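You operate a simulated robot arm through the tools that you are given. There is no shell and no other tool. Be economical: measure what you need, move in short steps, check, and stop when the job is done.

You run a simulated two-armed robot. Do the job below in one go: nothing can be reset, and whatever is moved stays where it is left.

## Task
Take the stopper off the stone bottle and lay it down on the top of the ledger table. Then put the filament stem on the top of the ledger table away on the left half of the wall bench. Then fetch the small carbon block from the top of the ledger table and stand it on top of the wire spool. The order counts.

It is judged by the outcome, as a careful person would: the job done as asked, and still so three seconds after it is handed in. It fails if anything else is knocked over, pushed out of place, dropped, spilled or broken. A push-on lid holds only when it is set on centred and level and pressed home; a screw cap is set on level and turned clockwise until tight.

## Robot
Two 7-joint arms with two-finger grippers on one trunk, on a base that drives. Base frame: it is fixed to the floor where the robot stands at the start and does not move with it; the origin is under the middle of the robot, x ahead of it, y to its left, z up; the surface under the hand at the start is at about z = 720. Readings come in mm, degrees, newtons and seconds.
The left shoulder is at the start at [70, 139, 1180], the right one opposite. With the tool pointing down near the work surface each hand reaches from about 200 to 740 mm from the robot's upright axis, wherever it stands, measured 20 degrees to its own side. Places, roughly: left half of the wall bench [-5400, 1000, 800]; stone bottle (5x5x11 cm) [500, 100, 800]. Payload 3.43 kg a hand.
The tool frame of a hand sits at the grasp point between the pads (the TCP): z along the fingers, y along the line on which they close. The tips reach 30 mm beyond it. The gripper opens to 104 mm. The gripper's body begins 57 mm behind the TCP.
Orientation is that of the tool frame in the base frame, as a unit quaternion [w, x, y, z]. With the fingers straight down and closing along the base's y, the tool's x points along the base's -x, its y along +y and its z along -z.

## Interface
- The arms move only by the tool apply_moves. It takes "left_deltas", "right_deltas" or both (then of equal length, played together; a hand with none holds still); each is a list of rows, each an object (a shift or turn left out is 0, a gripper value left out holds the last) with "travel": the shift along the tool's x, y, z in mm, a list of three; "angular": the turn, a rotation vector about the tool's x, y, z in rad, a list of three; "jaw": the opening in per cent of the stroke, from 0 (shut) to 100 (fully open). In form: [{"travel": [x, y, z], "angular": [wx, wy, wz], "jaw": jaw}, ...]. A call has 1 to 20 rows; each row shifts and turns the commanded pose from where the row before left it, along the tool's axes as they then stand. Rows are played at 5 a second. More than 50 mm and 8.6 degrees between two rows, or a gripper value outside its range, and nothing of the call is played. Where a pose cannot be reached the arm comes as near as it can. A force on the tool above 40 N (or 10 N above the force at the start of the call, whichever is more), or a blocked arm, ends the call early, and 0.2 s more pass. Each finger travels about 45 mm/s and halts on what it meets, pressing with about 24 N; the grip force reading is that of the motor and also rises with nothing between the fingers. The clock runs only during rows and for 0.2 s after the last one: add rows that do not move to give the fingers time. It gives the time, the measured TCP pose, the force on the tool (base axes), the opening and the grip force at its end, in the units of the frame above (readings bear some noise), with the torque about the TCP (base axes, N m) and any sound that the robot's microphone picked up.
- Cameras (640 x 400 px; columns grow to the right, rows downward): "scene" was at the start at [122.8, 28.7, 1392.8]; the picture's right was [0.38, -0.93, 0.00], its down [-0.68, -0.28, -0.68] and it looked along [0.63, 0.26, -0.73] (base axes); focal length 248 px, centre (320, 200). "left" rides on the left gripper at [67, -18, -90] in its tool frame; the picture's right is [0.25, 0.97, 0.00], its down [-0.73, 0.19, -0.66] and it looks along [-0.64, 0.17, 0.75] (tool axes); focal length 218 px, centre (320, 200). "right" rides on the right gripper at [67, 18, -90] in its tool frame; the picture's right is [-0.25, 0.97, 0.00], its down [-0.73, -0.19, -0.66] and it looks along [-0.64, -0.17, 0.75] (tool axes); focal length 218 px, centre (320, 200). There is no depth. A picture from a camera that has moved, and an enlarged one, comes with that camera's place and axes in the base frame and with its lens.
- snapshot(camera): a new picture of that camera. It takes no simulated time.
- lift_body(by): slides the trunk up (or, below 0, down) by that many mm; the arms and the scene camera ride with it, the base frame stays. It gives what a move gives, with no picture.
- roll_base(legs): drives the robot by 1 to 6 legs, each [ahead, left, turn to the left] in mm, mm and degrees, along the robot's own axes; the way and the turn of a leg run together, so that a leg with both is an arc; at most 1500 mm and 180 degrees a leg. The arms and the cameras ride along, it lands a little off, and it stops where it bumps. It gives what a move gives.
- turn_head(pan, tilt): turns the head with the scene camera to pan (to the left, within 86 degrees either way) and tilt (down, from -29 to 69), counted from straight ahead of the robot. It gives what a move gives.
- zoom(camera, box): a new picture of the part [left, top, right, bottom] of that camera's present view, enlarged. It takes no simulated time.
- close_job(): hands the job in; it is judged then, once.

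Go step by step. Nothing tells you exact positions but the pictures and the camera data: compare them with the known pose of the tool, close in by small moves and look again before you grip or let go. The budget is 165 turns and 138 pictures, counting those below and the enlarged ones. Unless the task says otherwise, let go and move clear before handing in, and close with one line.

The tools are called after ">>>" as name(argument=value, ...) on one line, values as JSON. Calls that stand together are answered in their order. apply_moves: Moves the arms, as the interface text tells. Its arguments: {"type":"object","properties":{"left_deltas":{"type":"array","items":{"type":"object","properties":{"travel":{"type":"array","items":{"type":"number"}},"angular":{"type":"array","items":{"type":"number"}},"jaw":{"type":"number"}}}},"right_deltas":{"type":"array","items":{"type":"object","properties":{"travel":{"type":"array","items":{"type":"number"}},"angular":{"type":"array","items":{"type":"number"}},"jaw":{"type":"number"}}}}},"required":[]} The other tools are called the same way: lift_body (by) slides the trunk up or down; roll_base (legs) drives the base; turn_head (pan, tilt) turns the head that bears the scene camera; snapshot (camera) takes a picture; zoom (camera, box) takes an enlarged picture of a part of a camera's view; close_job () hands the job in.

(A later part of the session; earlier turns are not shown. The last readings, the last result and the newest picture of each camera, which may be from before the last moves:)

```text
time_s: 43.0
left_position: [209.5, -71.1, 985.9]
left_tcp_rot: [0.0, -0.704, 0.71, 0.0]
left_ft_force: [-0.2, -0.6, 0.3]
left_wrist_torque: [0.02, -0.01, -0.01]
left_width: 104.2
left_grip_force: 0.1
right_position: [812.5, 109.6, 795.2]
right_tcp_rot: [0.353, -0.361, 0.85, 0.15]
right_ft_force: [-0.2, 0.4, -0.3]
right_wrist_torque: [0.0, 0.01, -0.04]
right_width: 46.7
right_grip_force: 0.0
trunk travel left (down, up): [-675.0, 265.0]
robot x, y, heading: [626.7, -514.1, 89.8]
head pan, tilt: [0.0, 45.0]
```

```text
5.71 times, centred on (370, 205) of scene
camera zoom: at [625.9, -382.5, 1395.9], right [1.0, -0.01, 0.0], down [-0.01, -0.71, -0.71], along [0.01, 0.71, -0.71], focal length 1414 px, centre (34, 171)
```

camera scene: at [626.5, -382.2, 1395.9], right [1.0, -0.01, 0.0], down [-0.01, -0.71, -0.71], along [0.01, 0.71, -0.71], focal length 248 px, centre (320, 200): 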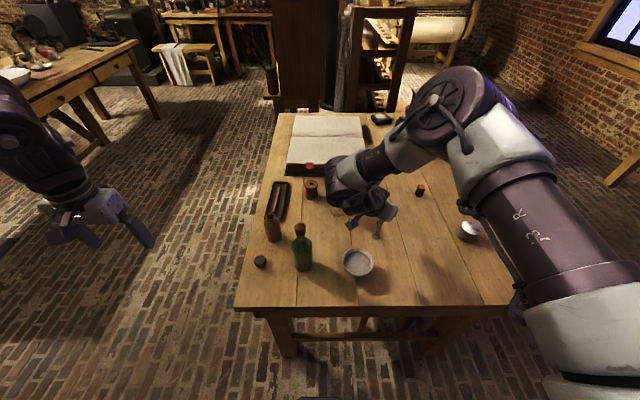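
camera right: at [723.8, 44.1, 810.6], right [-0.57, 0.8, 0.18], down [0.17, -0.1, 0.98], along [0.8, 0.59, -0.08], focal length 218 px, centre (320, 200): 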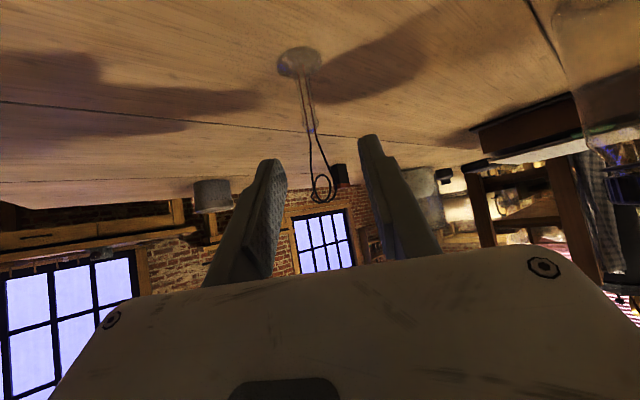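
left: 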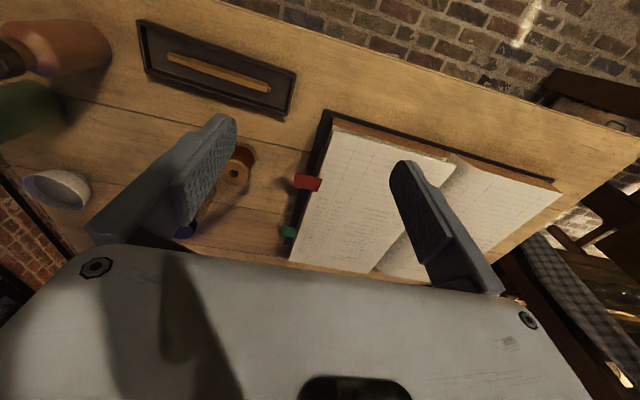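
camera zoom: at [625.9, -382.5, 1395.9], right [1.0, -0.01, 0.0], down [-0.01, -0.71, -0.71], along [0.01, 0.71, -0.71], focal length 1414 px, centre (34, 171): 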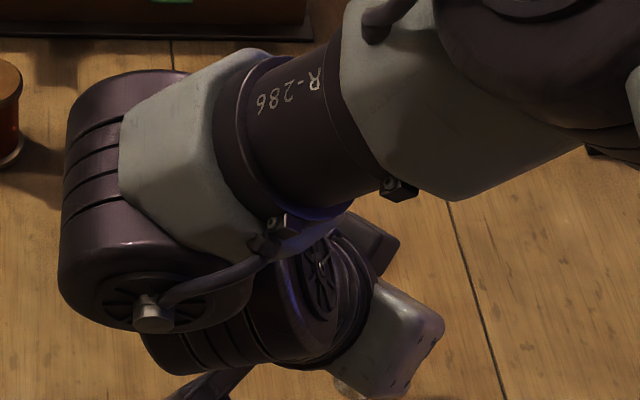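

The stem is centred between the fingers. I'll go down 38 mm and close gently on the glass tube.

>>> apply_moves(right_deltas=[{"travel": [14, 0, 14]}, {"travel": [13, 0, 13]}, {}])

>>> snapshot(camera="right")

```text
time_s: 43.8
left_position: [209.5, -70.7, 985.9]
left_tcp_rot: [0.001, -0.704, 0.71, 0.0]
left_ft_force: [-0.1, -0.4, -0.7]
left_wrist_torque: [-0.01, -0.01, 0.03]
left_width: 104.0
left_grip_force: 0.0
right_position: [815.0, 109.6, 756.2]
right_tcp_rot: [0.352, -0.361, 0.85, 0.149]
right_ft_force: [-0.6, -1.0, -0.2]
right_wrist_torque: [-0.05, 0.1, -0.02]
right_width: 46.7
right_grip_force: 0.1
trunk travel left (down, up): [-675.0, 265.0]
robot x, y, heading: [624.5, -514.6, 89.5]
head pan, tilt: [0.0, 45.0]
```

```text
100 pictures are left
camera right: at [724.4, 43.6, 772.2], right [-0.57, 0.8, 0.18], down [0.17, -0.09, 0.98], along [0.8, 0.59, -0.08], focal length 218 px, centre (320, 200)
```

right: 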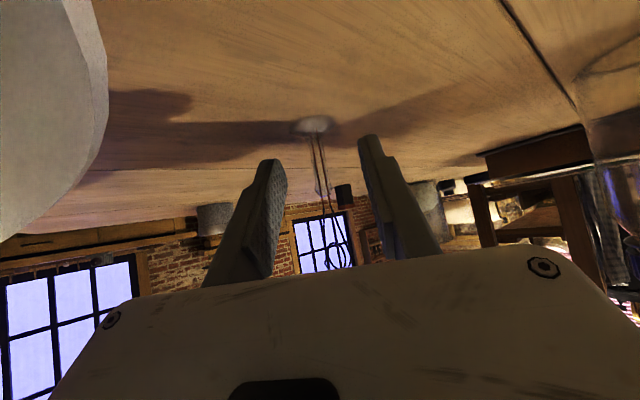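

>>> apply_moves(right_deltas=[{"jaw": 35}, {"jaw": 28}, {"jaw": 22}, {"jaw": 18}, {}])

>>> zoom(camera="right", box=[240, 90, 400, 190])

```text
time_s: 45.0
left_position: [209.7, -71.2, 986.2]
left_tcp_rot: [-0.001, -0.705, 0.71, 0.0]
left_ft_force: [-0.1, 0.2, 0.7]
left_wrist_torque: [0.0, 0.01, -0.03]
left_width: 103.6
left_grip_force: 0.1
right_position: [813.7, 109.3, 757.6]
right_tcp_rot: [0.353, -0.361, 0.85, 0.15]
right_ft_force: [0.1, -0.8, 0.3]
right_wrist_torque: [-0.07, 0.05, 0.0]
right_width: 18.5
right_grip_force: 0.0
trunk travel left (down, up): [-675.0, 265.0]
robot x, y, heading: [624.8, -510.5, 89.5]
head pan, tilt: [0.0, 45.0]
```

```text
4.00 times, centred on (320, 140) of right
camera zoom: at [724.3, 43.9, 772.9], right [-0.57, 0.8, 0.18], down [0.17, -0.1, 0.98], along [0.8, 0.59, -0.08], focal length 873 px, centre (320, 440)
```

zoom: 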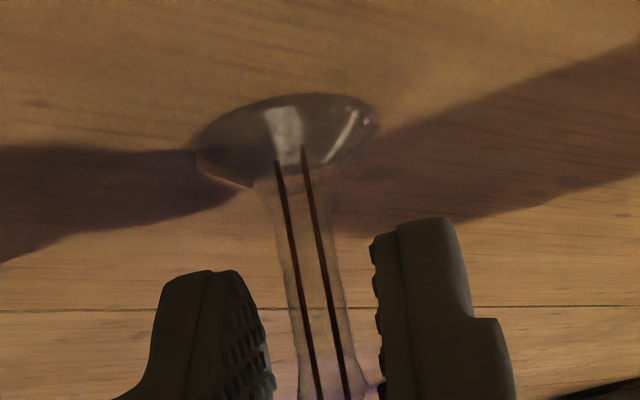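

>>> apply_moves(right_deltas=[{"jaw": 14}, {"jaw": 11}, {"jaw": 8}, {"jaw": 5}, {}, {}])

>>> zoom(camera="right", box=[240, 90, 400, 190])

```text
time_s: 46.4
left_position: [210.8, -70.1, 985.9]
left_tcp_rot: [0.001, -0.704, 0.71, 0.001]
left_ft_force: [0.8, 0.2, -0.4]
left_wrist_torque: [0.01, 0.01, 0.01]
left_width: 104.1
left_grip_force: 0.1
right_position: [813.2, 111.4, 758.1]
right_tcp_rot: [0.353, -0.361, 0.85, 0.15]
right_ft_force: [-0.1, 0.8, 0.9]
right_wrist_torque: [-0.07, 0.1, -0.04]
right_width: 10.7
right_grip_force: 14.0
trunk travel left (down, up): [-675.0, 265.0]
robot x, y, heading: [626.1, -512.9, 89.7]
head pan, tilt: [0.0, 45.0]
```

```text
4.00 times, centred on (320, 140) of right
camera zoom: at [724.2, 43.9, 772.9], right [-0.57, 0.8, 0.18], down [0.17, -0.1, 0.98], along [0.8, 0.59, -0.08], focal length 873 px, centre (320, 440)
```

zoom: 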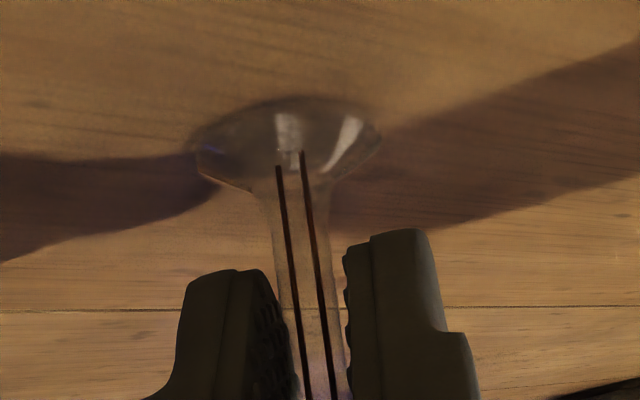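

Gripped at 10.7 mm. Lifting straight up.

>>> apply_moves(right_deltas=[{"travel": [-7, 0, -7]}, {"travel": [-14, 0, -14]}, {"travel": [-21, 0, -21]}, {"travel": [-28, 0, -28]}, {"travel": [-28, 0, -28]}, {}])

>>> snapshot(camera="right")

>>> snapshot(camera="scene")

```text
time_s: 47.8
left_position: [210.0, -69.6, 986.0]
left_tcp_rot: [-0.001, -0.704, 0.71, 0.001]
left_ft_force: [0.5, -0.9, -0.1]
left_wrist_torque: [0.0, 0.02, -0.02]
left_width: 103.8
left_grip_force: 0.1
right_position: [813.4, 110.5, 897.1]
right_tcp_rot: [0.353, -0.361, 0.85, 0.149]
right_ft_force: [-0.6, -1.4, -0.7]
right_wrist_torque: [-0.03, -0.02, 0.01]
right_width: 11.2
right_grip_force: 14.0
trunk travel left (down, up): [-675.0, 265.0]
robot x, y, heading: [625.4, -510.9, 89.7]
head pan, tilt: [0.0, 45.0]
```

```text
97 pictures are left
camera right: at [723.8, 44.6, 911.6], right [-0.57, 0.8, 0.18], down [0.17, -0.1, 0.98], along [0.8, 0.59, -0.08], focal length 218 px, centre (320, 200)
```

right: 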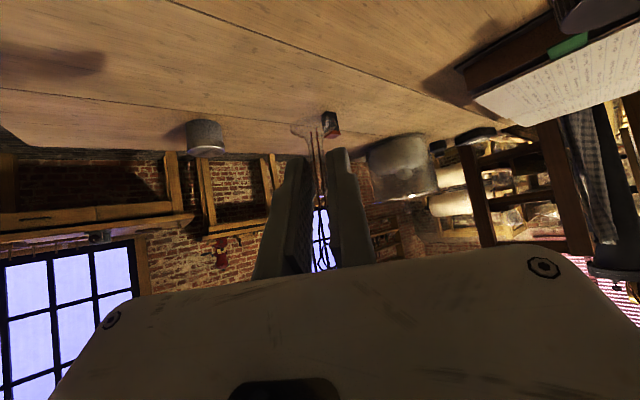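

```text
96 pictures are left
camera scene: at [625.9, -381.4, 1395.8], right [1.0, -0.01, 0.0], down [-0.01, -0.71, -0.71], along [0.01, 0.71, -0.71], focal length 248 px, centre (320, 200)
```

scene: 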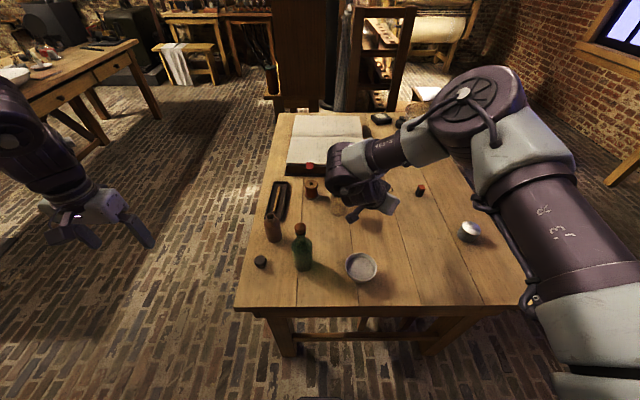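

The stem is held upright. I'll raise the trunk, back away from the table, and look toward the bench side (−x).

>>> lift_body(by=100)

>>> roll_base(legs=[[-300, 0, 0]])

>>> turn_head(pan=85, tilt=15)

>>> snapshot(camera="scene")

```text
time_s: 49.1
left_position: [210.9, -71.0, 1085.4]
left_tcp_rot: [0.0, -0.704, 0.71, 0.0]
left_ft_force: [-0.3, 0.5, 0.3]
left_wrist_torque: [0.02, -0.01, -0.01]
left_width: 104.0
left_grip_force: 0.0
right_position: [811.6, 110.7, 996.8]
right_tcp_rot: [0.353, -0.361, 0.85, 0.15]
right_ft_force: [0.0, -0.4, -0.5]
right_wrist_torque: [-0.01, 0.02, 0.0]
right_width: 7.4
right_grip_force: 13.7
trunk travel left (down, up): [-775.0, 165.0]
robot x, y, heading: [625.5, -513.6, 89.9]
head pan, tilt: [0.0, 45.0]
```

```text
time_s: 51.1
left_position: [208.4, -368.7, 1085.1]
left_tcp_rot: [-0.001, -0.704, 0.71, -0.002]
left_ft_force: [-0.3, 0.0, 0.5]
left_wrist_torque: [0.0, 0.0, 0.0]
left_width: 104.0
left_grip_force: 0.1
right_position: [810.9, -187.4, 996.7]
right_tcp_rot: [0.352, -0.361, 0.851, 0.148]
right_ft_force: [0.7, 0.2, -0.7]
right_wrist_torque: [0.0, -0.01, 0.01]
right_width: 7.8
right_grip_force: 14.5
trunk travel left (down, up): [-775.0, 165.0]
robot x, y, heading: [621.9, -812.2, 89.7]
head pan, tilt: [0.0, 45.0]
```

```text
time_s: 52.7
left_position: [207.7, -369.8, 1084.9]
left_tcp_rot: [0.0, -0.705, 0.709, 0.001]
left_ft_force: [-0.3, 0.4, -0.9]
left_wrist_torque: [-0.05, 0.01, 0.01]
left_width: 103.8
left_grip_force: 0.1
right_position: [811.6, -187.8, 996.5]
right_tcp_rot: [0.353, -0.361, 0.85, 0.15]
right_ft_force: [0.8, -0.3, 0.0]
right_wrist_torque: [0.0, 0.01, -0.01]
right_width: 7.8
right_grip_force: 14.6
trunk travel left (down, up): [-775.0, 165.0]
robot x, y, heading: [623.7, -811.6, 89.6]
head pan, tilt: [85.0, 15.0]
```

```text
95 pictures are left
camera scene: at [530.1, -753.1, 1542.7], right [0.1, 1.0, 0.0], down [0.26, -0.03, -0.97], along [-0.96, 0.09, -0.26], focal length 248 px, centre (320, 200)
```

scene: 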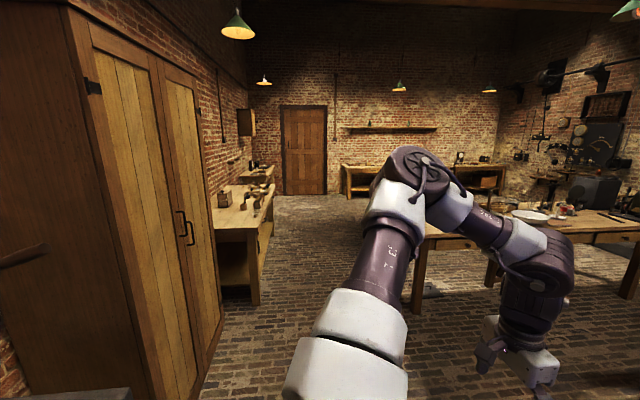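

The right gripper width dropped from 11 to 7.5 mm, so I'll check the stem.

>>> zoom(camera="right", box=[200, 80, 440, 280])

```text
2.00 times, centred on (320, 180) of right
camera zoom: at [721.3, -254.3, 1011.5], right [-0.57, 0.8, 0.18], down [0.17, -0.1, 0.98], along [0.8, 0.59, -0.08], focal length 436 px, centre (320, 240)
```

zoom: 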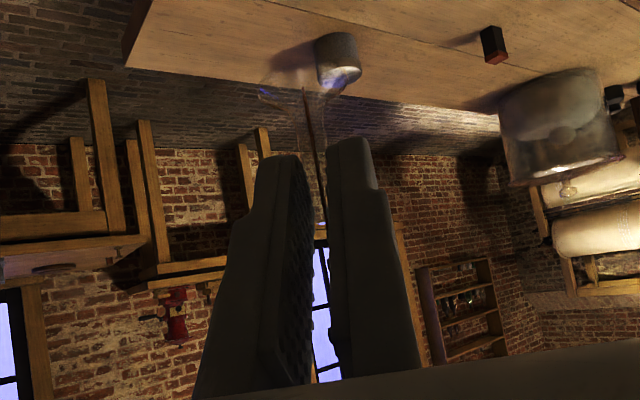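

>>> apply_moves(right_deltas=[{"jaw": 2}, {}, {}])

>>> zoom(camera="right", box=[280, 100, 380, 220])

```text
time_s: 53.5
left_position: [207.8, -370.9, 1086.3]
left_tcp_rot: [0.0, -0.705, 0.709, 0.0]
left_ft_force: [0.5, 0.8, 0.5]
left_wrist_torque: [0.0, 0.01, 0.0]
left_width: 103.9
left_grip_force: 0.1
right_position: [810.0, -187.4, 996.3]
right_tcp_rot: [0.353, -0.361, 0.85, 0.15]
right_ft_force: [-0.3, 0.1, -0.4]
right_wrist_torque: [0.03, 0.03, -0.01]
right_width: 7.9
right_grip_force: 14.0
trunk travel left (down, up): [-775.0, 165.0]
robot x, y, heading: [621.8, -812.3, 89.6]
head pan, tilt: [85.0, 15.0]
```

```text
3.33 times, centred on (330, 160) of right
camera zoom: at [721.3, -254.5, 1011.6], right [-0.57, 0.8, 0.18], down [0.17, -0.1, 0.98], along [0.8, 0.59, -0.08], focal length 728 px, centre (287, 333)
```

zoom: 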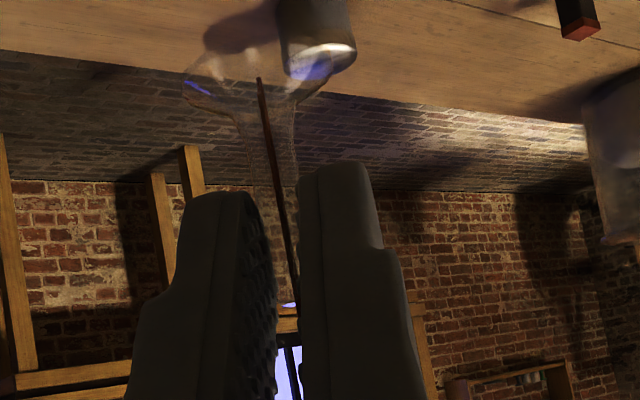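

The stem is still held firmly by its flattened section. I'll drive out through the corridor toward the back-wall bench in safe legs.

>>> roll_base(legs=[[0, 900, 0], [330, 0, 0], [0, 0, 90]])

>>> turn_head(pan=0, tilt=12)

>>> snapshot(camera="scene")

```text
time_s: 63.9
left_position: [-710.9, -900.9, 1085.2]
left_tcp_rot: [0.0, 1.0, 0.003, 0.0]
left_ft_force: [-0.8, -0.1, -0.2]
left_wrist_torque: [0.0, -0.01, 0.01]
left_width: 103.9
left_grip_force: 0.0
right_position: [-899.2, -300.5, 997.2]
right_tcp_rot: [-0.141, 0.859, -0.34, -0.356]
right_ft_force: [0.3, 0.1, -0.3]
right_wrist_torque: [0.0, -0.05, -0.01]
right_width: 7.6
right_grip_force: 13.6
trunk travel left (down, up): [-775.0, 165.0]
robot x, y, heading: [-270.9, -475.7, -179.6]
head pan, tilt: [85.0, 15.0]
```

```text
time_s: 65.4
left_position: [-710.2, -900.7, 1085.7]
left_tcp_rot: [0.001, 1.0, 0.003, 0.0]
left_ft_force: [0.9, 0.1, 0.0]
left_wrist_torque: [0.01, 0.0, -0.01]
left_width: 103.8
left_grip_force: 0.2
right_position: [-900.9, -299.6, 996.1]
right_tcp_rot: [-0.141, 0.859, -0.34, -0.356]
right_ft_force: [0.4, 0.3, -0.2]
right_wrist_torque: [0.01, -0.03, 0.01]
right_width: 7.8
right_grip_force: 13.9
trunk travel left (down, up): [-775.0, 165.0]
robot x, y, heading: [-276.4, -481.7, -179.8]
head pan, tilt: [0.0, 12.0]
```

```text
92 pictures are left
camera scene: at [-419.8, -480.7, 1547.6], right [-0.01, 1.0, 0.0], down [0.21, 0.0, -0.98], along [-0.98, -0.01, -0.21], focal length 248 px, centre (320, 200)
```

scene: 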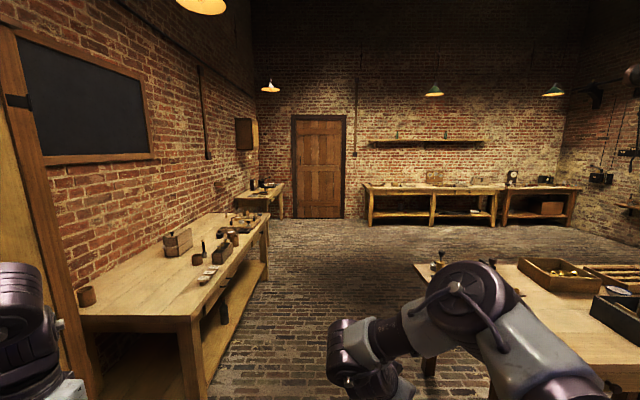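

The wall bench is at the back (left half near (−5400,1000)), and the corridor is clear. I'll drive ahead, then shift right in the open area.

>>> roll_base(legs=[[1500, 0, 0], [1500, 0, 0], [0, -1290, 0]])

>>> turn_head(pan=0, tilt=25)

>>> snapshot(camera="scene")

>>> zoom(camera="right", box=[240, 80, 400, 180])

```text
time_s: 86.0
left_position: [-3724.9, 363.5, 1085.7]
left_tcp_rot: [0.0, 1.0, 0.01, 0.0]
left_ft_force: [-1.3, 0.7, 0.9]
left_wrist_torque: [0.02, 0.02, 0.0]
left_width: 103.9
left_grip_force: 0.0
right_position: [-3924.1, 960.2, 997.1]
right_tcp_rot: [-0.138, 0.861, -0.334, -0.358]
right_ft_force: [0.4, -0.3, 0.7]
right_wrist_torque: [0.0, -0.03, -0.02]
right_width: 8.1
right_grip_force: 14.3
trunk travel left (down, up): [-775.0, 165.0]
robot x, y, heading: [-3295.2, 789.9, -179.1]
head pan, tilt: [0.0, 12.0]
```

```text
time_s: 86.7
left_position: [-3725.5, 362.6, 1086.4]
left_tcp_rot: [0.001, 1.0, 0.009, 0.0]
left_ft_force: [-0.5, -0.5, -0.7]
left_wrist_torque: [0.0, -0.03, -0.02]
left_width: 104.0
left_grip_force: 0.0
right_position: [-3924.3, 960.9, 995.9]
right_tcp_rot: [-0.138, 0.861, -0.334, -0.357]
right_ft_force: [0.0, -0.1, -0.7]
right_wrist_torque: [0.01, 0.01, 0.01]
right_width: 7.8
right_grip_force: 13.8
trunk travel left (down, up): [-775.0, 165.0]
robot x, y, heading: [-3297.1, 792.7, -178.7]
head pan, tilt: [0.0, 25.0]
```

```text
91 pictures are left
camera scene: at [-3439.3, 787.2, 1526.5], right [-0.02, 1.0, 0.0], down [0.42, 0.01, -0.91], along [-0.91, -0.02, -0.42], focal length 248 px, centre (320, 200)
```

scene: 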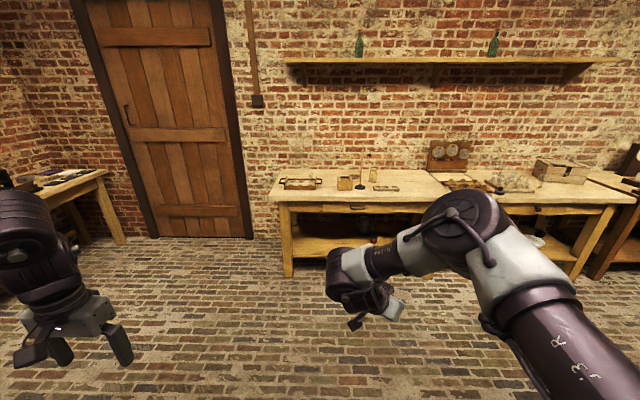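

```text
4.00 times, centred on (320, 130) of right
camera zoom: at [-3852.5, 874.8, 1011.5], right [-0.78, -0.59, 0.18], down [0.09, 0.17, 0.98], along [-0.61, 0.79, -0.08], focal length 873 px, centre (320, 480)
```

zoom: 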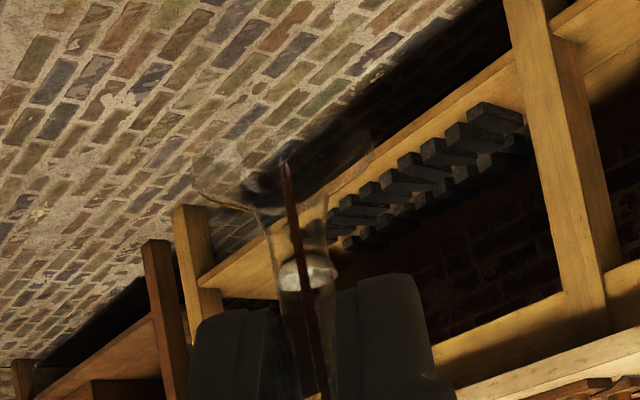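

>>> zoom(camera="scene", box=[260, 140, 460, 230])

```text
3.20 times, centred on (360, 185) of scene
camera zoom: at [-3439.3, 787.2, 1526.5], right [-0.02, 1.0, 0.0], down [0.42, 0.01, -0.91], along [-0.91, -0.02, -0.42], focal length 792 px, centre (192, 248)
```

zoom: 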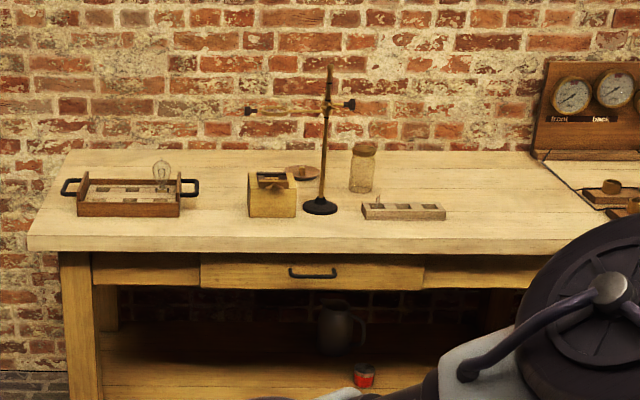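

The bench's front strip in the left half is clear around (−5130,820), between the handled tray and the yellow box. I'll drive up so the hand ends above it.

>>> roll_base(legs=[[0, 105, 0], [1170, 0, 0]])

>>> turn_head(pan=-10, tilt=42)

>>> snapshot(camera="scene")

>>> snapshot(camera="right")

```text
time_s: 93.4
left_position: [-4891.1, 231.9, 1085.6]
left_tcp_rot: [0.0, 1.0, 0.012, 0.0]
left_ft_force: [-0.4, -0.6, 0.2]
left_wrist_torque: [-0.04, 0.01, 0.02]
left_width: 104.1
left_grip_force: 0.1
right_position: [-5090.9, 829.3, 997.0]
right_tcp_rot: [-0.139, 0.861, -0.332, -0.358]
right_ft_force: [0.0, -0.1, -0.4]
right_wrist_torque: [0.0, -0.01, 0.0]
right_width: 7.7
right_grip_force: 14.6
trunk travel left (down, up): [-775.0, 165.0]
robot x, y, heading: [-4461.3, 661.2, -178.5]
head pan, tilt: [0.0, 25.0]
```

```text
time_s: 94.2
left_position: [-4890.2, 232.6, 1086.0]
left_tcp_rot: [0.0, 1.0, 0.012, 0.0]
left_ft_force: [-0.8, -0.1, 0.2]
left_wrist_torque: [-0.02, -0.03, -0.01]
left_width: 104.1
left_grip_force: 0.1
right_position: [-5090.8, 829.0, 995.4]
right_tcp_rot: [-0.138, 0.862, -0.333, -0.357]
right_ft_force: [-0.5, -0.4, -0.3]
right_wrist_torque: [0.02, 0.0, -0.01]
right_width: 7.7
right_grip_force: 14.4
trunk travel left (down, up): [-775.0, 165.0]
robot x, y, heading: [-4464.0, 660.9, -178.6]
head pan, tilt: [-10.0, 42.0]
```

```text
88 pictures are left
camera scene: at [-4597.0, 671.2, 1500.2], right [0.15, 0.99, 0.0], down [0.66, -0.1, -0.74], along [-0.73, 0.11, -0.67], focal length 248 px, centre (320, 200)
```

scene: 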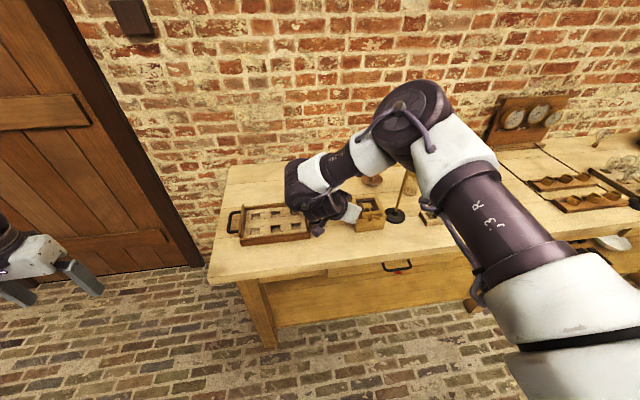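

```text
87 pictures are left
camera right: at [-5019.9, 742.8, 1011.4], right [-0.78, -0.6, 0.18], down [0.09, 0.18, 0.98], along [-0.62, 0.78, -0.08], focal length 218 px, centre (320, 200)
```

right: 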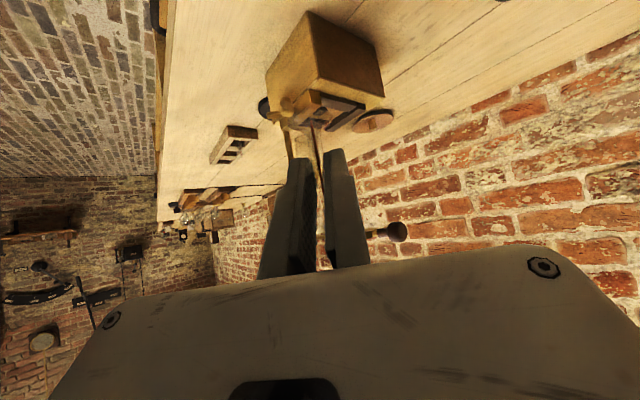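

The target is the clear strip near (−5118,822); the edge is at x≈−5075 and the box starts at x≈−5172. I'll shift and come down most of the way.

>>> apply_moves(right_deltas=[{"travel": [-3.4, 23.1, 3.3]}, {"travel": [21, 0, 21]}, {"travel": [21, 0, 21]}, {"travel": [21, 0, 21]}, {"travel": [21, 0, 21]}, {}])

>>> snapshot(camera="right")

>>> zoom(camera="scene", box=[210, 150, 450, 300])

```text
time_s: 95.6
left_position: [-4891.1, 232.4, 1085.5]
left_tcp_rot: [0.0, 1.0, 0.011, 0.0]
left_ft_force: [0.3, 0.5, -0.5]
left_wrist_torque: [0.03, -0.02, -0.05]
left_width: 103.7
left_grip_force: 0.0
right_position: [-5108.6, 815.4, 877.3]
right_tcp_rot: [-0.138, 0.862, -0.332, -0.358]
right_ft_force: [-0.2, 0.2, 0.1]
right_wrist_torque: [-0.02, 0.02, 0.0]
right_width: 8.1
right_grip_force: 13.8
trunk travel left (down, up): [-775.0, 165.0]
robot x, y, heading: [-4466.3, 663.6, -178.7]
head pan, tilt: [-10.0, 42.0]
```

```text
86 pictures are left
camera right: at [-5037.4, 728.6, 892.8], right [-0.78, -0.6, 0.18], down [0.09, 0.17, 0.98], along [-0.62, 0.78, -0.08], focal length 218 px, centre (320, 200)
```

right: 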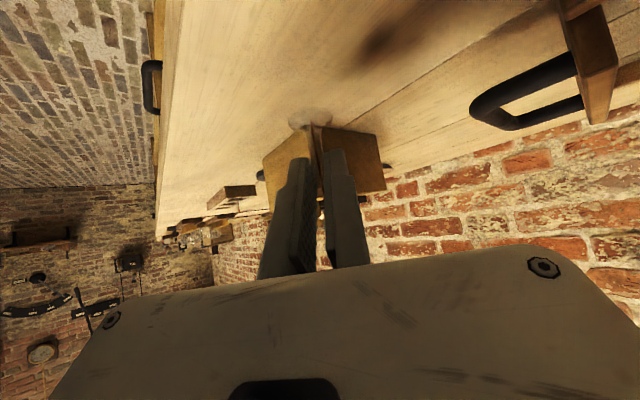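

```text
2.67 times, centred on (330, 225) of scene
camera zoom: at [-4596.3, 671.4, 1500.3], right [0.15, 0.99, 0.0], down [0.66, -0.1, -0.74], along [-0.73, 0.11, -0.67], focal length 660 px, centre (293, 133)
```

zoom: 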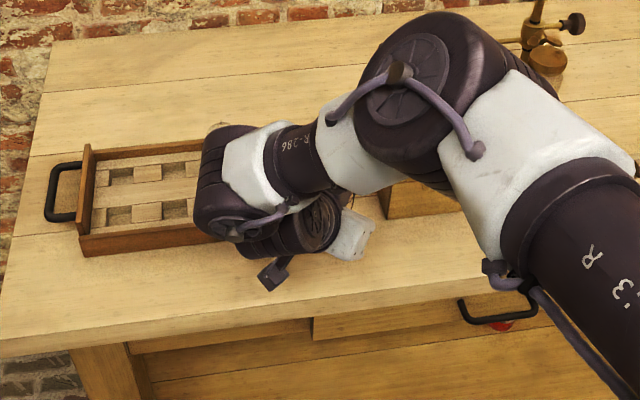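

>>> apply_moves(right_deltas=[{"travel": [8, 0, 8]}, {"travel": [7, 0, 7]}, {}])

>>> zoom(camera="right", box=[200, 40, 440, 190])

```text
time_s: 96.4
left_position: [-4890.7, 230.9, 1087.3]
left_tcp_rot: [0.0, 1.0, 0.011, 0.0]
left_ft_force: [0.6, 0.1, -0.6]
left_wrist_torque: [-0.01, 0.02, -0.01]
left_width: 103.9
left_grip_force: 0.0
right_position: [-5108.4, 814.3, 855.4]
right_tcp_rot: [-0.138, 0.862, -0.332, -0.358]
right_ft_force: [0.1, -0.8, 0.1]
right_wrist_torque: [-0.01, 0.0, -0.03]
right_width: 8.0
right_grip_force: 14.5
trunk travel left (down, up): [-775.0, 165.0]
robot x, y, heading: [-4458.8, 659.3, -178.7]
head pan, tilt: [-10.0, 42.0]
```

```text
2.67 times, centred on (320, 115) of right
camera zoom: at [-5038.1, 728.2, 871.7], right [-0.78, -0.6, 0.18], down [0.09, 0.17, 0.98], along [-0.62, 0.78, -0.08], focal length 582 px, centre (320, 427)
```

zoom: 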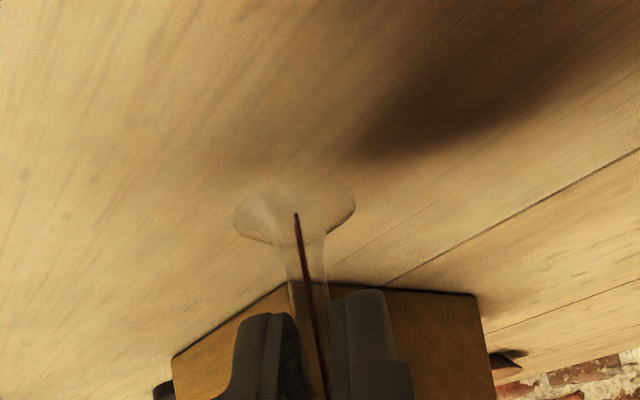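

>>> apply_moves(right_deltas=[{"travel": [2, 0, 2]}, {"travel": [2, 0, 2]}, {"travel": [1.4, 0, 1.4]}, {}])

```text
time_s: 97.4
left_position: [-4890.3, 232.9, 1087.0]
left_tcp_rot: [0.0, 1.0, 0.011, 0.0]
left_ft_force: [0.1, 0.2, -0.6]
left_wrist_torque: [-0.01, -0.03, 0.0]
left_width: 104.0
left_grip_force: 0.0
right_position: [-5108.3, 815.1, 848.4]
right_tcp_rot: [-0.138, 0.862, -0.333, -0.357]
right_ft_force: [-0.1, 0.6, -0.2]
right_wrist_torque: [0.02, 0.02, 0.01]
right_width: 7.8
right_grip_force: 13.9
trunk travel left (down, up): [-775.0, 165.0]
robot x, y, heading: [-4463.1, 659.1, -178.6]
head pan, tilt: [-10.0, 42.0]
```

>>> apply_moves(right_deltas=[{"travel": [1.4, 0, 1.4]}, {"travel": [1.4, 0, 1.4]}, {}])

>>> zoom(camera="right", box=[200, 40, 440, 190])

```text
time_s: 98.2
left_position: [-4890.0, 230.9, 1085.8]
left_tcp_rot: [0.0, 1.0, 0.012, -0.001]
left_ft_force: [-0.5, -0.1, -0.2]
left_wrist_torque: [0.02, -0.01, -0.02]
left_width: 104.0
left_grip_force: 0.0
right_position: [-5110.6, 815.4, 844.4]
right_tcp_rot: [-0.138, 0.862, -0.332, -0.358]
right_ft_force: [-0.1, 0.1, 0.0]
right_wrist_torque: [-0.01, 0.02, 0.0]
right_width: 7.9
right_grip_force: 13.5
trunk travel left (down, up): [-775.0, 165.0]
robot x, y, heading: [-4464.1, 662.1, -179.0]
head pan, tilt: [-10.0, 42.0]
```

```text
2.67 times, centred on (320, 115) of right
camera zoom: at [-5038.8, 728.8, 859.8], right [-0.78, -0.6, 0.18], down [0.09, 0.18, 0.98], along [-0.62, 0.78, -0.08], focal length 582 px, centre (320, 427)
```

zoom: 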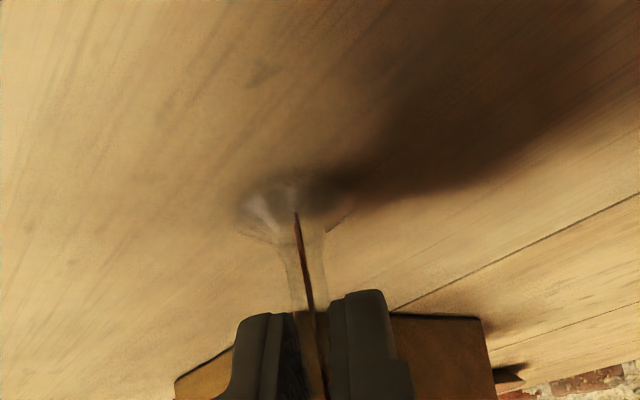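

>>> apply_moves(right_deltas=[{"travel": [1, 0, 1]}, {"travel": [1, 0, 1]}, {}])

```text
time_s: 99.0
left_position: [-4890.1, 232.2, 1085.7]
left_tcp_rot: [0.0, 1.0, 0.011, 0.0]
left_ft_force: [-0.1, -0.8, 0.0]
left_wrist_torque: [-0.02, 0.01, 0.0]
left_width: 104.0
left_grip_force: 0.2
right_position: [-5111.3, 815.1, 842.4]
right_tcp_rot: [-0.138, 0.862, -0.333, -0.357]
right_ft_force: [-0.1, 0.3, -0.2]
right_wrist_torque: [0.01, 0.04, 0.0]
right_width: 7.9
right_grip_force: 13.5
trunk travel left (down, up): [-775.0, 165.0]
robot x, y, heading: [-4463.7, 665.5, -178.5]
head pan, tilt: [-10.0, 42.0]
```

>>> apply_moves(right_deltas=[{"travel": [1, 0, 1]}, {"travel": [0.7, 0, 0.7]}, {}])

```text
time_s: 99.8
left_position: [-4889.5, 232.6, 1085.7]
left_tcp_rot: [-0.001, 1.0, 0.011, -0.001]
left_ft_force: [0.1, 0.6, -0.3]
left_wrist_torque: [0.01, -0.02, 0.02]
left_width: 103.8
left_grip_force: 0.1
right_position: [-5109.7, 814.2, 841.3]
right_tcp_rot: [-0.137, 0.861, -0.332, -0.359]
right_ft_force: [-1.3, 0.7, 10.0]
right_wrist_torque: [0.08, 0.15, -0.01]
right_width: 7.7
right_grip_force: 14.7
trunk travel left (down, up): [-775.0, 165.0]
robot x, y, heading: [-4464.3, 658.1, -178.5]
head pan, tilt: [-10.0, 42.0]
```

Contact with the bench at 10 N. I'll ease off slightly and open slowly.

>>> apply_moves(right_deltas=[{"travel": [-0.4, 0, -0.4]}, {"jaw": 10}, {"jaw": 14}, {"jaw": 20}, {"jaw": 28}, {}])

>>> zoom(camera="right", box=[200, 40, 440, 190])

```text
time_s: 101.2
left_position: [-4889.7, 231.8, 1085.7]
left_tcp_rot: [0.001, 1.0, 0.011, -0.001]
left_ft_force: [0.5, 0.4, 0.4]
left_wrist_torque: [-0.01, -0.03, -0.01]
left_width: 104.0
left_grip_force: 0.2
right_position: [-5111.3, 815.4, 841.5]
right_tcp_rot: [-0.139, 0.861, -0.332, -0.358]
right_ft_force: [-0.1, -0.4, 0.0]
right_wrist_torque: [-0.01, 0.0, -0.02]
right_width: 28.9
right_grip_force: 0.1
trunk travel left (down, up): [-775.0, 165.0]
robot x, y, heading: [-4460.4, 660.4, -178.8]
head pan, tilt: [-10.0, 42.0]
```

```text
2.67 times, centred on (320, 115) of right
camera zoom: at [-5038.8, 729.0, 855.4], right [-0.78, -0.6, 0.18], down [0.09, 0.17, 0.98], along [-0.62, 0.78, -0.08], focal length 582 px, centre (320, 427)
```

zoom: 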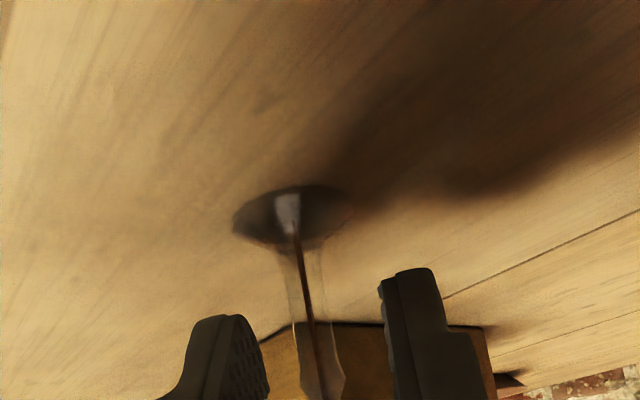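

It stands free. I'll open a bit more and lift straight up, clear of the loop.

>>> apply_moves(right_deltas=[{"jaw": 38}, {"jaw": 46}, {}, {"travel": [-10, 0, -10]}, {"travel": [-20, 0, -20]}, {"travel": [-28, 0, -28]}, {"travel": [-28, 0, -28]}, {"travel": [-28, 0, -28]}, {}])

>>> snapshot(camera="right")

```text
time_s: 103.2
left_position: [-4892.2, 232.6, 1085.9]
left_tcp_rot: [0.0, 1.0, 0.011, 0.0]
left_ft_force: [0.0, -0.4, -0.2]
left_wrist_torque: [-0.01, 0.01, -0.03]
left_width: 103.9
left_grip_force: 0.0
right_position: [-5109.3, 813.4, 1002.3]
right_tcp_rot: [-0.137, 0.862, -0.332, -0.357]
right_ft_force: [0.1, -0.1, 1.3]
right_wrist_torque: [0.0, -0.01, 0.01]
right_width: 47.7
right_grip_force: 0.0
trunk travel left (down, up): [-775.0, 165.0]
robot x, y, heading: [-4464.3, 659.8, -178.6]
head pan, tilt: [-10.0, 42.0]
```

```text
81 pictures are left
camera right: at [-5038.8, 728.1, 1016.9], right [-0.78, -0.6, 0.18], down [0.09, 0.17, 0.98], along [-0.62, 0.78, -0.08], focal length 218 px, centre (320, 200)
```

right: 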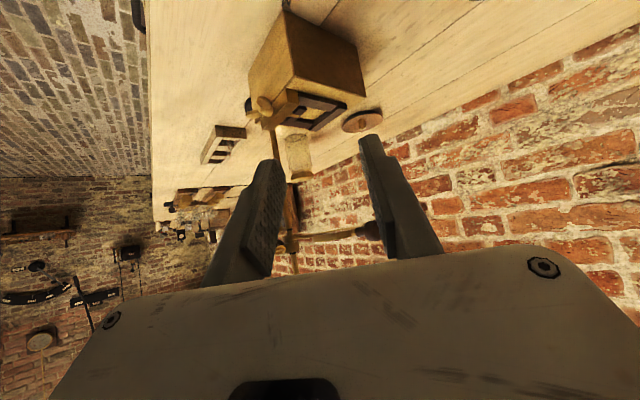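

Back off with the base and check the stem with the head camera.

>>> roll_base(legs=[[-500, 0, -0.5]])

>>> snapshot(camera="scene")

```text
time_s: 106.2
left_position: [-4395.6, 245.2, 1084.8]
left_tcp_rot: [0.0, 1.0, 0.006, 0.001]
left_ft_force: [-0.9, 0.4, 1.2]
left_wrist_torque: [0.01, 0.0, 0.02]
left_width: 104.0
left_grip_force: 0.0
right_position: [-4608.2, 830.1, 1001.0]
right_tcp_rot: [-0.14, 0.86, -0.337, -0.357]
right_ft_force: [-0.2, -0.7, 0.4]
right_wrist_torque: [-0.03, 0.0, 0.01]
right_width: 47.8
right_grip_force: 0.1
trunk travel left (down, up): [-775.0, 165.0]
robot x, y, heading: [-3961.6, 669.3, -179.4]
head pan, tilt: [-10.0, 42.0]
```

```text
80 pictures are left
camera scene: at [-4097.5, 681.6, 1500.0], right [0.16, 0.99, 0.0], down [0.66, -0.11, -0.74], along [-0.73, 0.12, -0.67], focal length 248 px, centre (320, 200)
```

scene: 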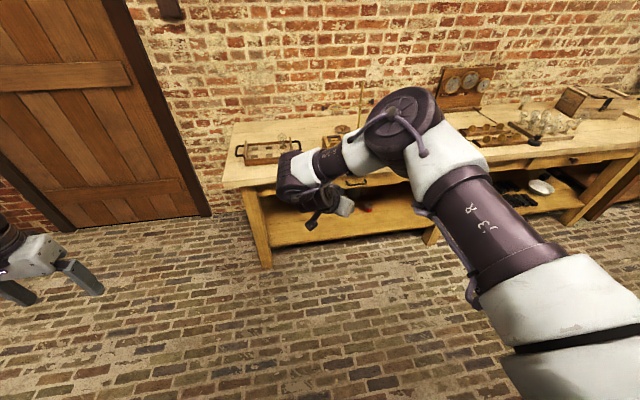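

>>> zoom(camera="scene", box=[230, 110, 390, 210])

```text
4.00 times, centred on (310, 160) of scene
camera zoom: at [-4097.5, 681.6, 1500.0], right [0.16, 0.99, 0.0], down [0.66, -0.11, -0.74], along [-0.73, 0.12, -0.67], focal length 990 px, centre (360, 360)
```

zoom: 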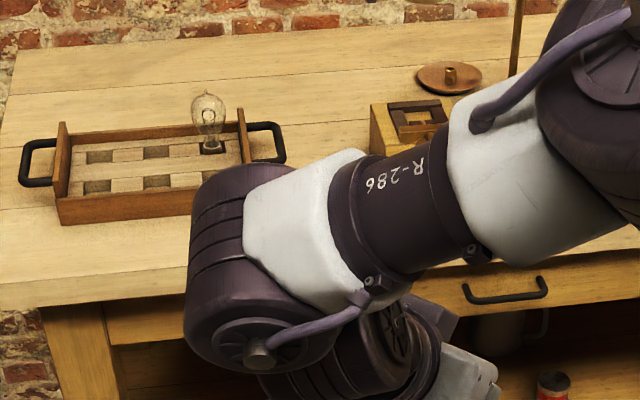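

>>> roll_base(legs=[[0, 350, 0]])

>>> turn_head(pan=-20, tilt=25)

>>> snapshot(camera="scene")

```text
time_s: 108.4
left_position: [-4392.5, -100.0, 1085.5]
left_tcp_rot: [0.001, 1.0, 0.004, -0.001]
left_ft_force: [-0.3, 0.7, -0.2]
left_wrist_torque: [0.0, 0.0, -0.02]
left_width: 104.1
left_grip_force: 0.1
right_position: [-4602.9, 485.1, 1001.8]
right_tcp_rot: [-0.14, 0.859, -0.34, -0.356]
right_ft_force: [-0.2, 0.6, 0.2]
right_wrist_torque: [-0.01, -0.04, -0.01]
right_width: 47.6
right_grip_force: 0.1
trunk travel left (down, up): [-775.0, 165.0]
robot x, y, heading: [-3959.4, 322.0, -179.6]
head pan, tilt: [-10.0, 42.0]
```

```text
time_s: 109.2
left_position: [-4393.1, -102.2, 1085.9]
left_tcp_rot: [-0.001, 1.0, 0.003, 0.0]
left_ft_force: [0.0, -0.5, -0.5]
left_wrist_torque: [0.03, 0.04, -0.02]
left_width: 104.0
left_grip_force: 0.0
right_position: [-4603.4, 483.6, 1000.4]
right_tcp_rot: [-0.14, 0.859, -0.338, -0.357]
right_ft_force: [0.6, 0.2, 0.6]
right_wrist_torque: [0.02, -0.01, 0.02]
right_width: 47.9
right_grip_force: 0.1
trunk travel left (down, up): [-775.0, 165.0]
robot x, y, heading: [-3958.9, 321.4, -179.5]
head pan, tilt: [-20.0, 25.0]
```

```text
78 pictures are left
camera scene: at [-4097.0, 349.7, 1526.4], right [0.33, 0.94, 0.0], down [0.4, -0.14, -0.91], along [-0.85, 0.3, -0.42], focal length 248 px, centre (320, 200)
```

scene: 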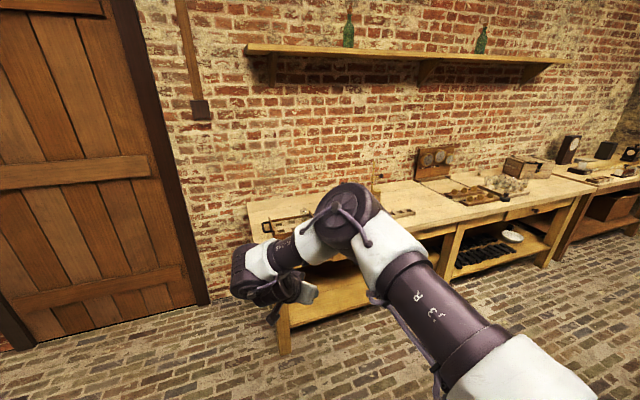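

>>> roll_base(legs=[[0, 0, 70]])

>>> turn_head(pan=-86, tilt=25)

>>> snapshot(camera="scene")

```text
time_s: 112.7
left_position: [-3705.9, -228.7, 1086.4]
left_tcp_rot: [0.0, 0.815, 0.579, 0.0]
left_ft_force: [-0.4, -0.7, -0.5]
left_wrist_torque: [0.0, 0.01, -0.02]
left_width: 104.0
left_grip_force: 0.0
right_position: [-4328.4, -231.3, 1002.0]
right_tcp_rot: [0.091, 0.897, 0.218, -0.373]
right_ft_force: [-0.2, -0.1, 0.4]
right_wrist_torque: [-0.01, 0.0, -0.01]
right_width: 47.8
right_grip_force: 0.1
trunk travel left (down, up): [-775.0, 165.0]
robot x, y, heading: [-3959.9, 318.5, -109.4]
head pan, tilt: [-20.0, 25.0]
```

```text
time_s: 114.1
left_position: [-3705.2, -229.6, 1085.6]
left_tcp_rot: [0.001, 0.815, 0.579, 0.0]
left_ft_force: [0.0, 0.2, 0.2]
left_wrist_torque: [0.0, -0.01, 0.04]
left_width: 103.9
left_grip_force: 0.0
right_position: [-4328.4, -230.5, 1001.4]
right_tcp_rot: [0.09, 0.897, 0.217, -0.373]
right_ft_force: [0.0, 0.2, -0.2]
right_wrist_torque: [-0.02, -0.01, 0.0]
right_width: 47.8
right_grip_force: 0.0
trunk travel left (down, up): [-775.0, 165.0]
robot x, y, heading: [-3959.3, 321.7, -109.1]
head pan, tilt: [-85.9, 25.0]
```

```text
77 pictures are left
camera scene: at [-4065.0, 296.6, 1526.5], right [0.26, 0.97, 0.0], down [0.41, -0.11, -0.91], along [-0.88, 0.24, -0.42], focal length 248 px, centre (320, 200)
```

scene: 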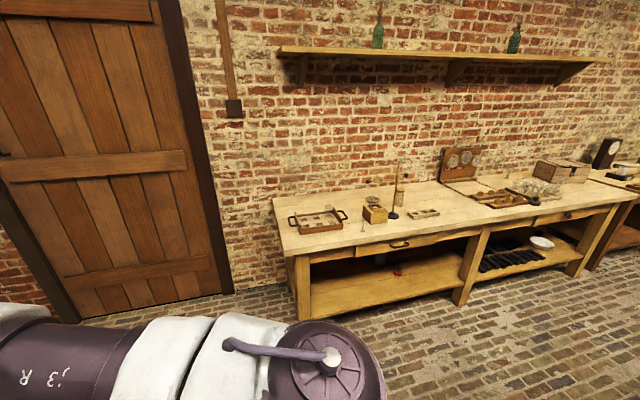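

>>> zoom(camera="scene", box=[270, 190, 430, 260])

```text
4.00 times, centred on (350, 225) of scene
camera zoom: at [-4065.0, 296.6, 1526.5], right [0.26, 0.97, 0.0], down [0.41, -0.11, -0.91], along [-0.88, 0.24, -0.42], focal length 990 px, centre (200, 100)
```

zoom: 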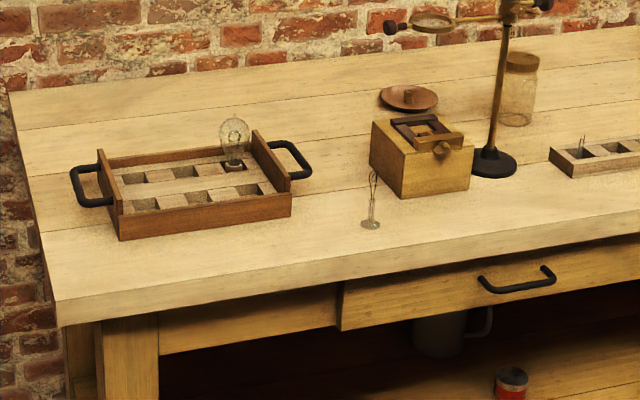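

The stem stands upright in the left half of the bench. Now I'll go back to the ledger table's far side (+x) to get the carbon block.

>>> roll_base(legs=[[0, 0, 109.3], [0, -820, 0], [1500, 0, 0]])

>>> turn_head(pan=0, tilt=20)

>>> snapshot(camera="scene")

```text
time_s: 130.1
left_position: [-2013.6, -115.2, 1086.9]
left_tcp_rot: [0.0, 0.01, 1.0, 0.0]
left_ft_force: [0.3, -0.1, -0.8]
left_wrist_torque: [-0.02, 0.0, -0.01]
left_width: 104.2
left_grip_force: 0.0
right_position: [-1819.2, -706.2, 1002.1]
right_tcp_rot: [0.355, 0.351, 0.854, -0.146]
right_ft_force: [-0.3, -0.7, -0.2]
right_wrist_torque: [0.01, 0.0, -0.01]
right_width: 47.9
right_grip_force: 0.0
trunk travel left (down, up): [-775.0, 165.0]
robot x, y, heading: [-2456.8, -528.7, -1.0]
head pan, tilt: [-85.9, 25.0]
```

```text
time_s: 131.7
left_position: [-2013.0, -115.4, 1085.9]
left_tcp_rot: [0.0, 0.009, 1.0, 0.0]
left_ft_force: [-0.9, 0.2, 0.0]
left_wrist_torque: [-0.01, -0.01, 0.0]
left_width: 104.0
left_grip_force: 0.1
right_position: [-1819.2, -706.1, 1002.2]
right_tcp_rot: [0.354, 0.351, 0.855, -0.146]
right_ft_force: [-0.9, -0.1, -0.4]
right_wrist_torque: [-0.02, 0.0, 0.01]
right_width: 48.0
right_grip_force: 0.1
trunk travel left (down, up): [-775.0, 165.0]
robot x, y, heading: [-2459.5, -523.5, -0.7]
head pan, tilt: [0.0, 20.0]
```

```text
75 pictures are left
camera scene: at [-2317.0, -530.9, 1534.5], right [-0.02, -1.0, 0.0], down [-0.34, 0.01, -0.94], along [0.94, -0.02, -0.34], focal length 248 px, centre (320, 200)
```

scene: 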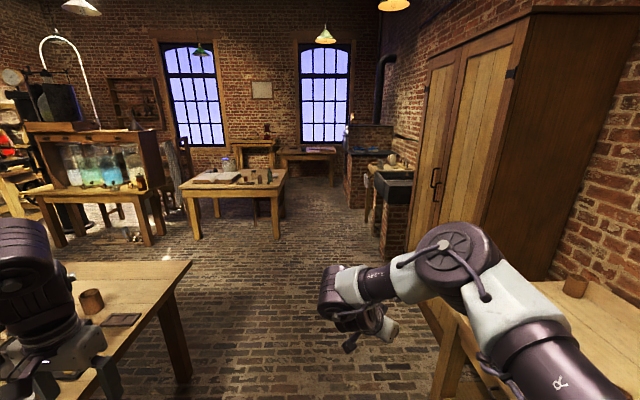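

>>> roll_base(legs=[[1500, 0, 0], [1500, 0, 0], [1330, 0, 0]])

>>> turn_head(pan=60, tilt=30)

>>> snapshot(camera="scene")

```text
time_s: 152.5
left_position: [2332.9, -208.0, 1086.1]
left_tcp_rot: [0.0, 0.012, 1.0, 0.0]
left_ft_force: [0.4, 0.5, -0.3]
left_wrist_torque: [-0.01, 0.0, 0.0]
left_width: 104.0
left_grip_force: 0.0
right_position: [2525.1, -799.7, 1000.3]
right_tcp_rot: [0.355, 0.353, 0.853, -0.146]
right_ft_force: [0.0, -0.1, 0.2]
right_wrist_torque: [0.01, -0.01, 0.01]
right_width: 47.9
right_grip_force: 0.1
trunk travel left (down, up): [-775.0, 165.0]
robot x, y, heading: [1886.0, -617.7, -1.3]
head pan, tilt: [0.0, 20.0]
```

```text
time_s: 153.8
left_position: [2333.3, -207.7, 1086.2]
left_tcp_rot: [0.0, 0.011, 1.0, 0.0]
left_ft_force: [-0.3, 0.5, -0.1]
left_wrist_torque: [0.01, 0.0, 0.01]
left_width: 104.0
left_grip_force: 0.0
right_position: [2526.0, -798.2, 1001.4]
right_tcp_rot: [0.354, 0.353, 0.854, -0.146]
right_ft_force: [-0.3, -0.4, -0.5]
right_wrist_torque: [0.01, 0.03, -0.01]
right_width: 47.7
right_grip_force: 0.0
trunk travel left (down, up): [-775.0, 165.0]
robot x, y, heading: [1885.3, -616.2, -1.4]
head pan, tilt: [60.0, 30.0]
```

```text
74 pictures are left
camera scene: at [1982.5, -542.4, 1518.5], right [0.85, -0.52, 0.0], down [-0.26, -0.43, -0.87], along [0.45, 0.74, -0.5], focal length 248 px, centre (320, 200)
```

scene: 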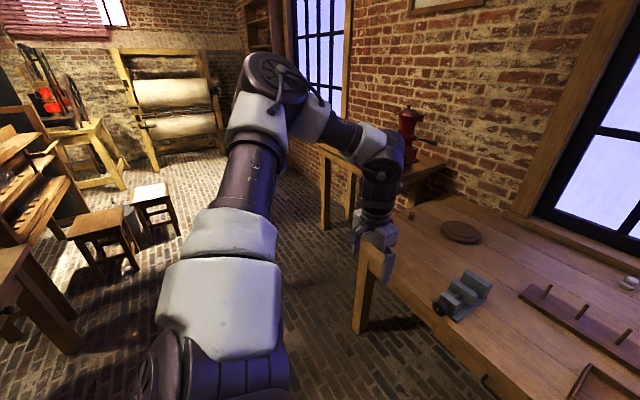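

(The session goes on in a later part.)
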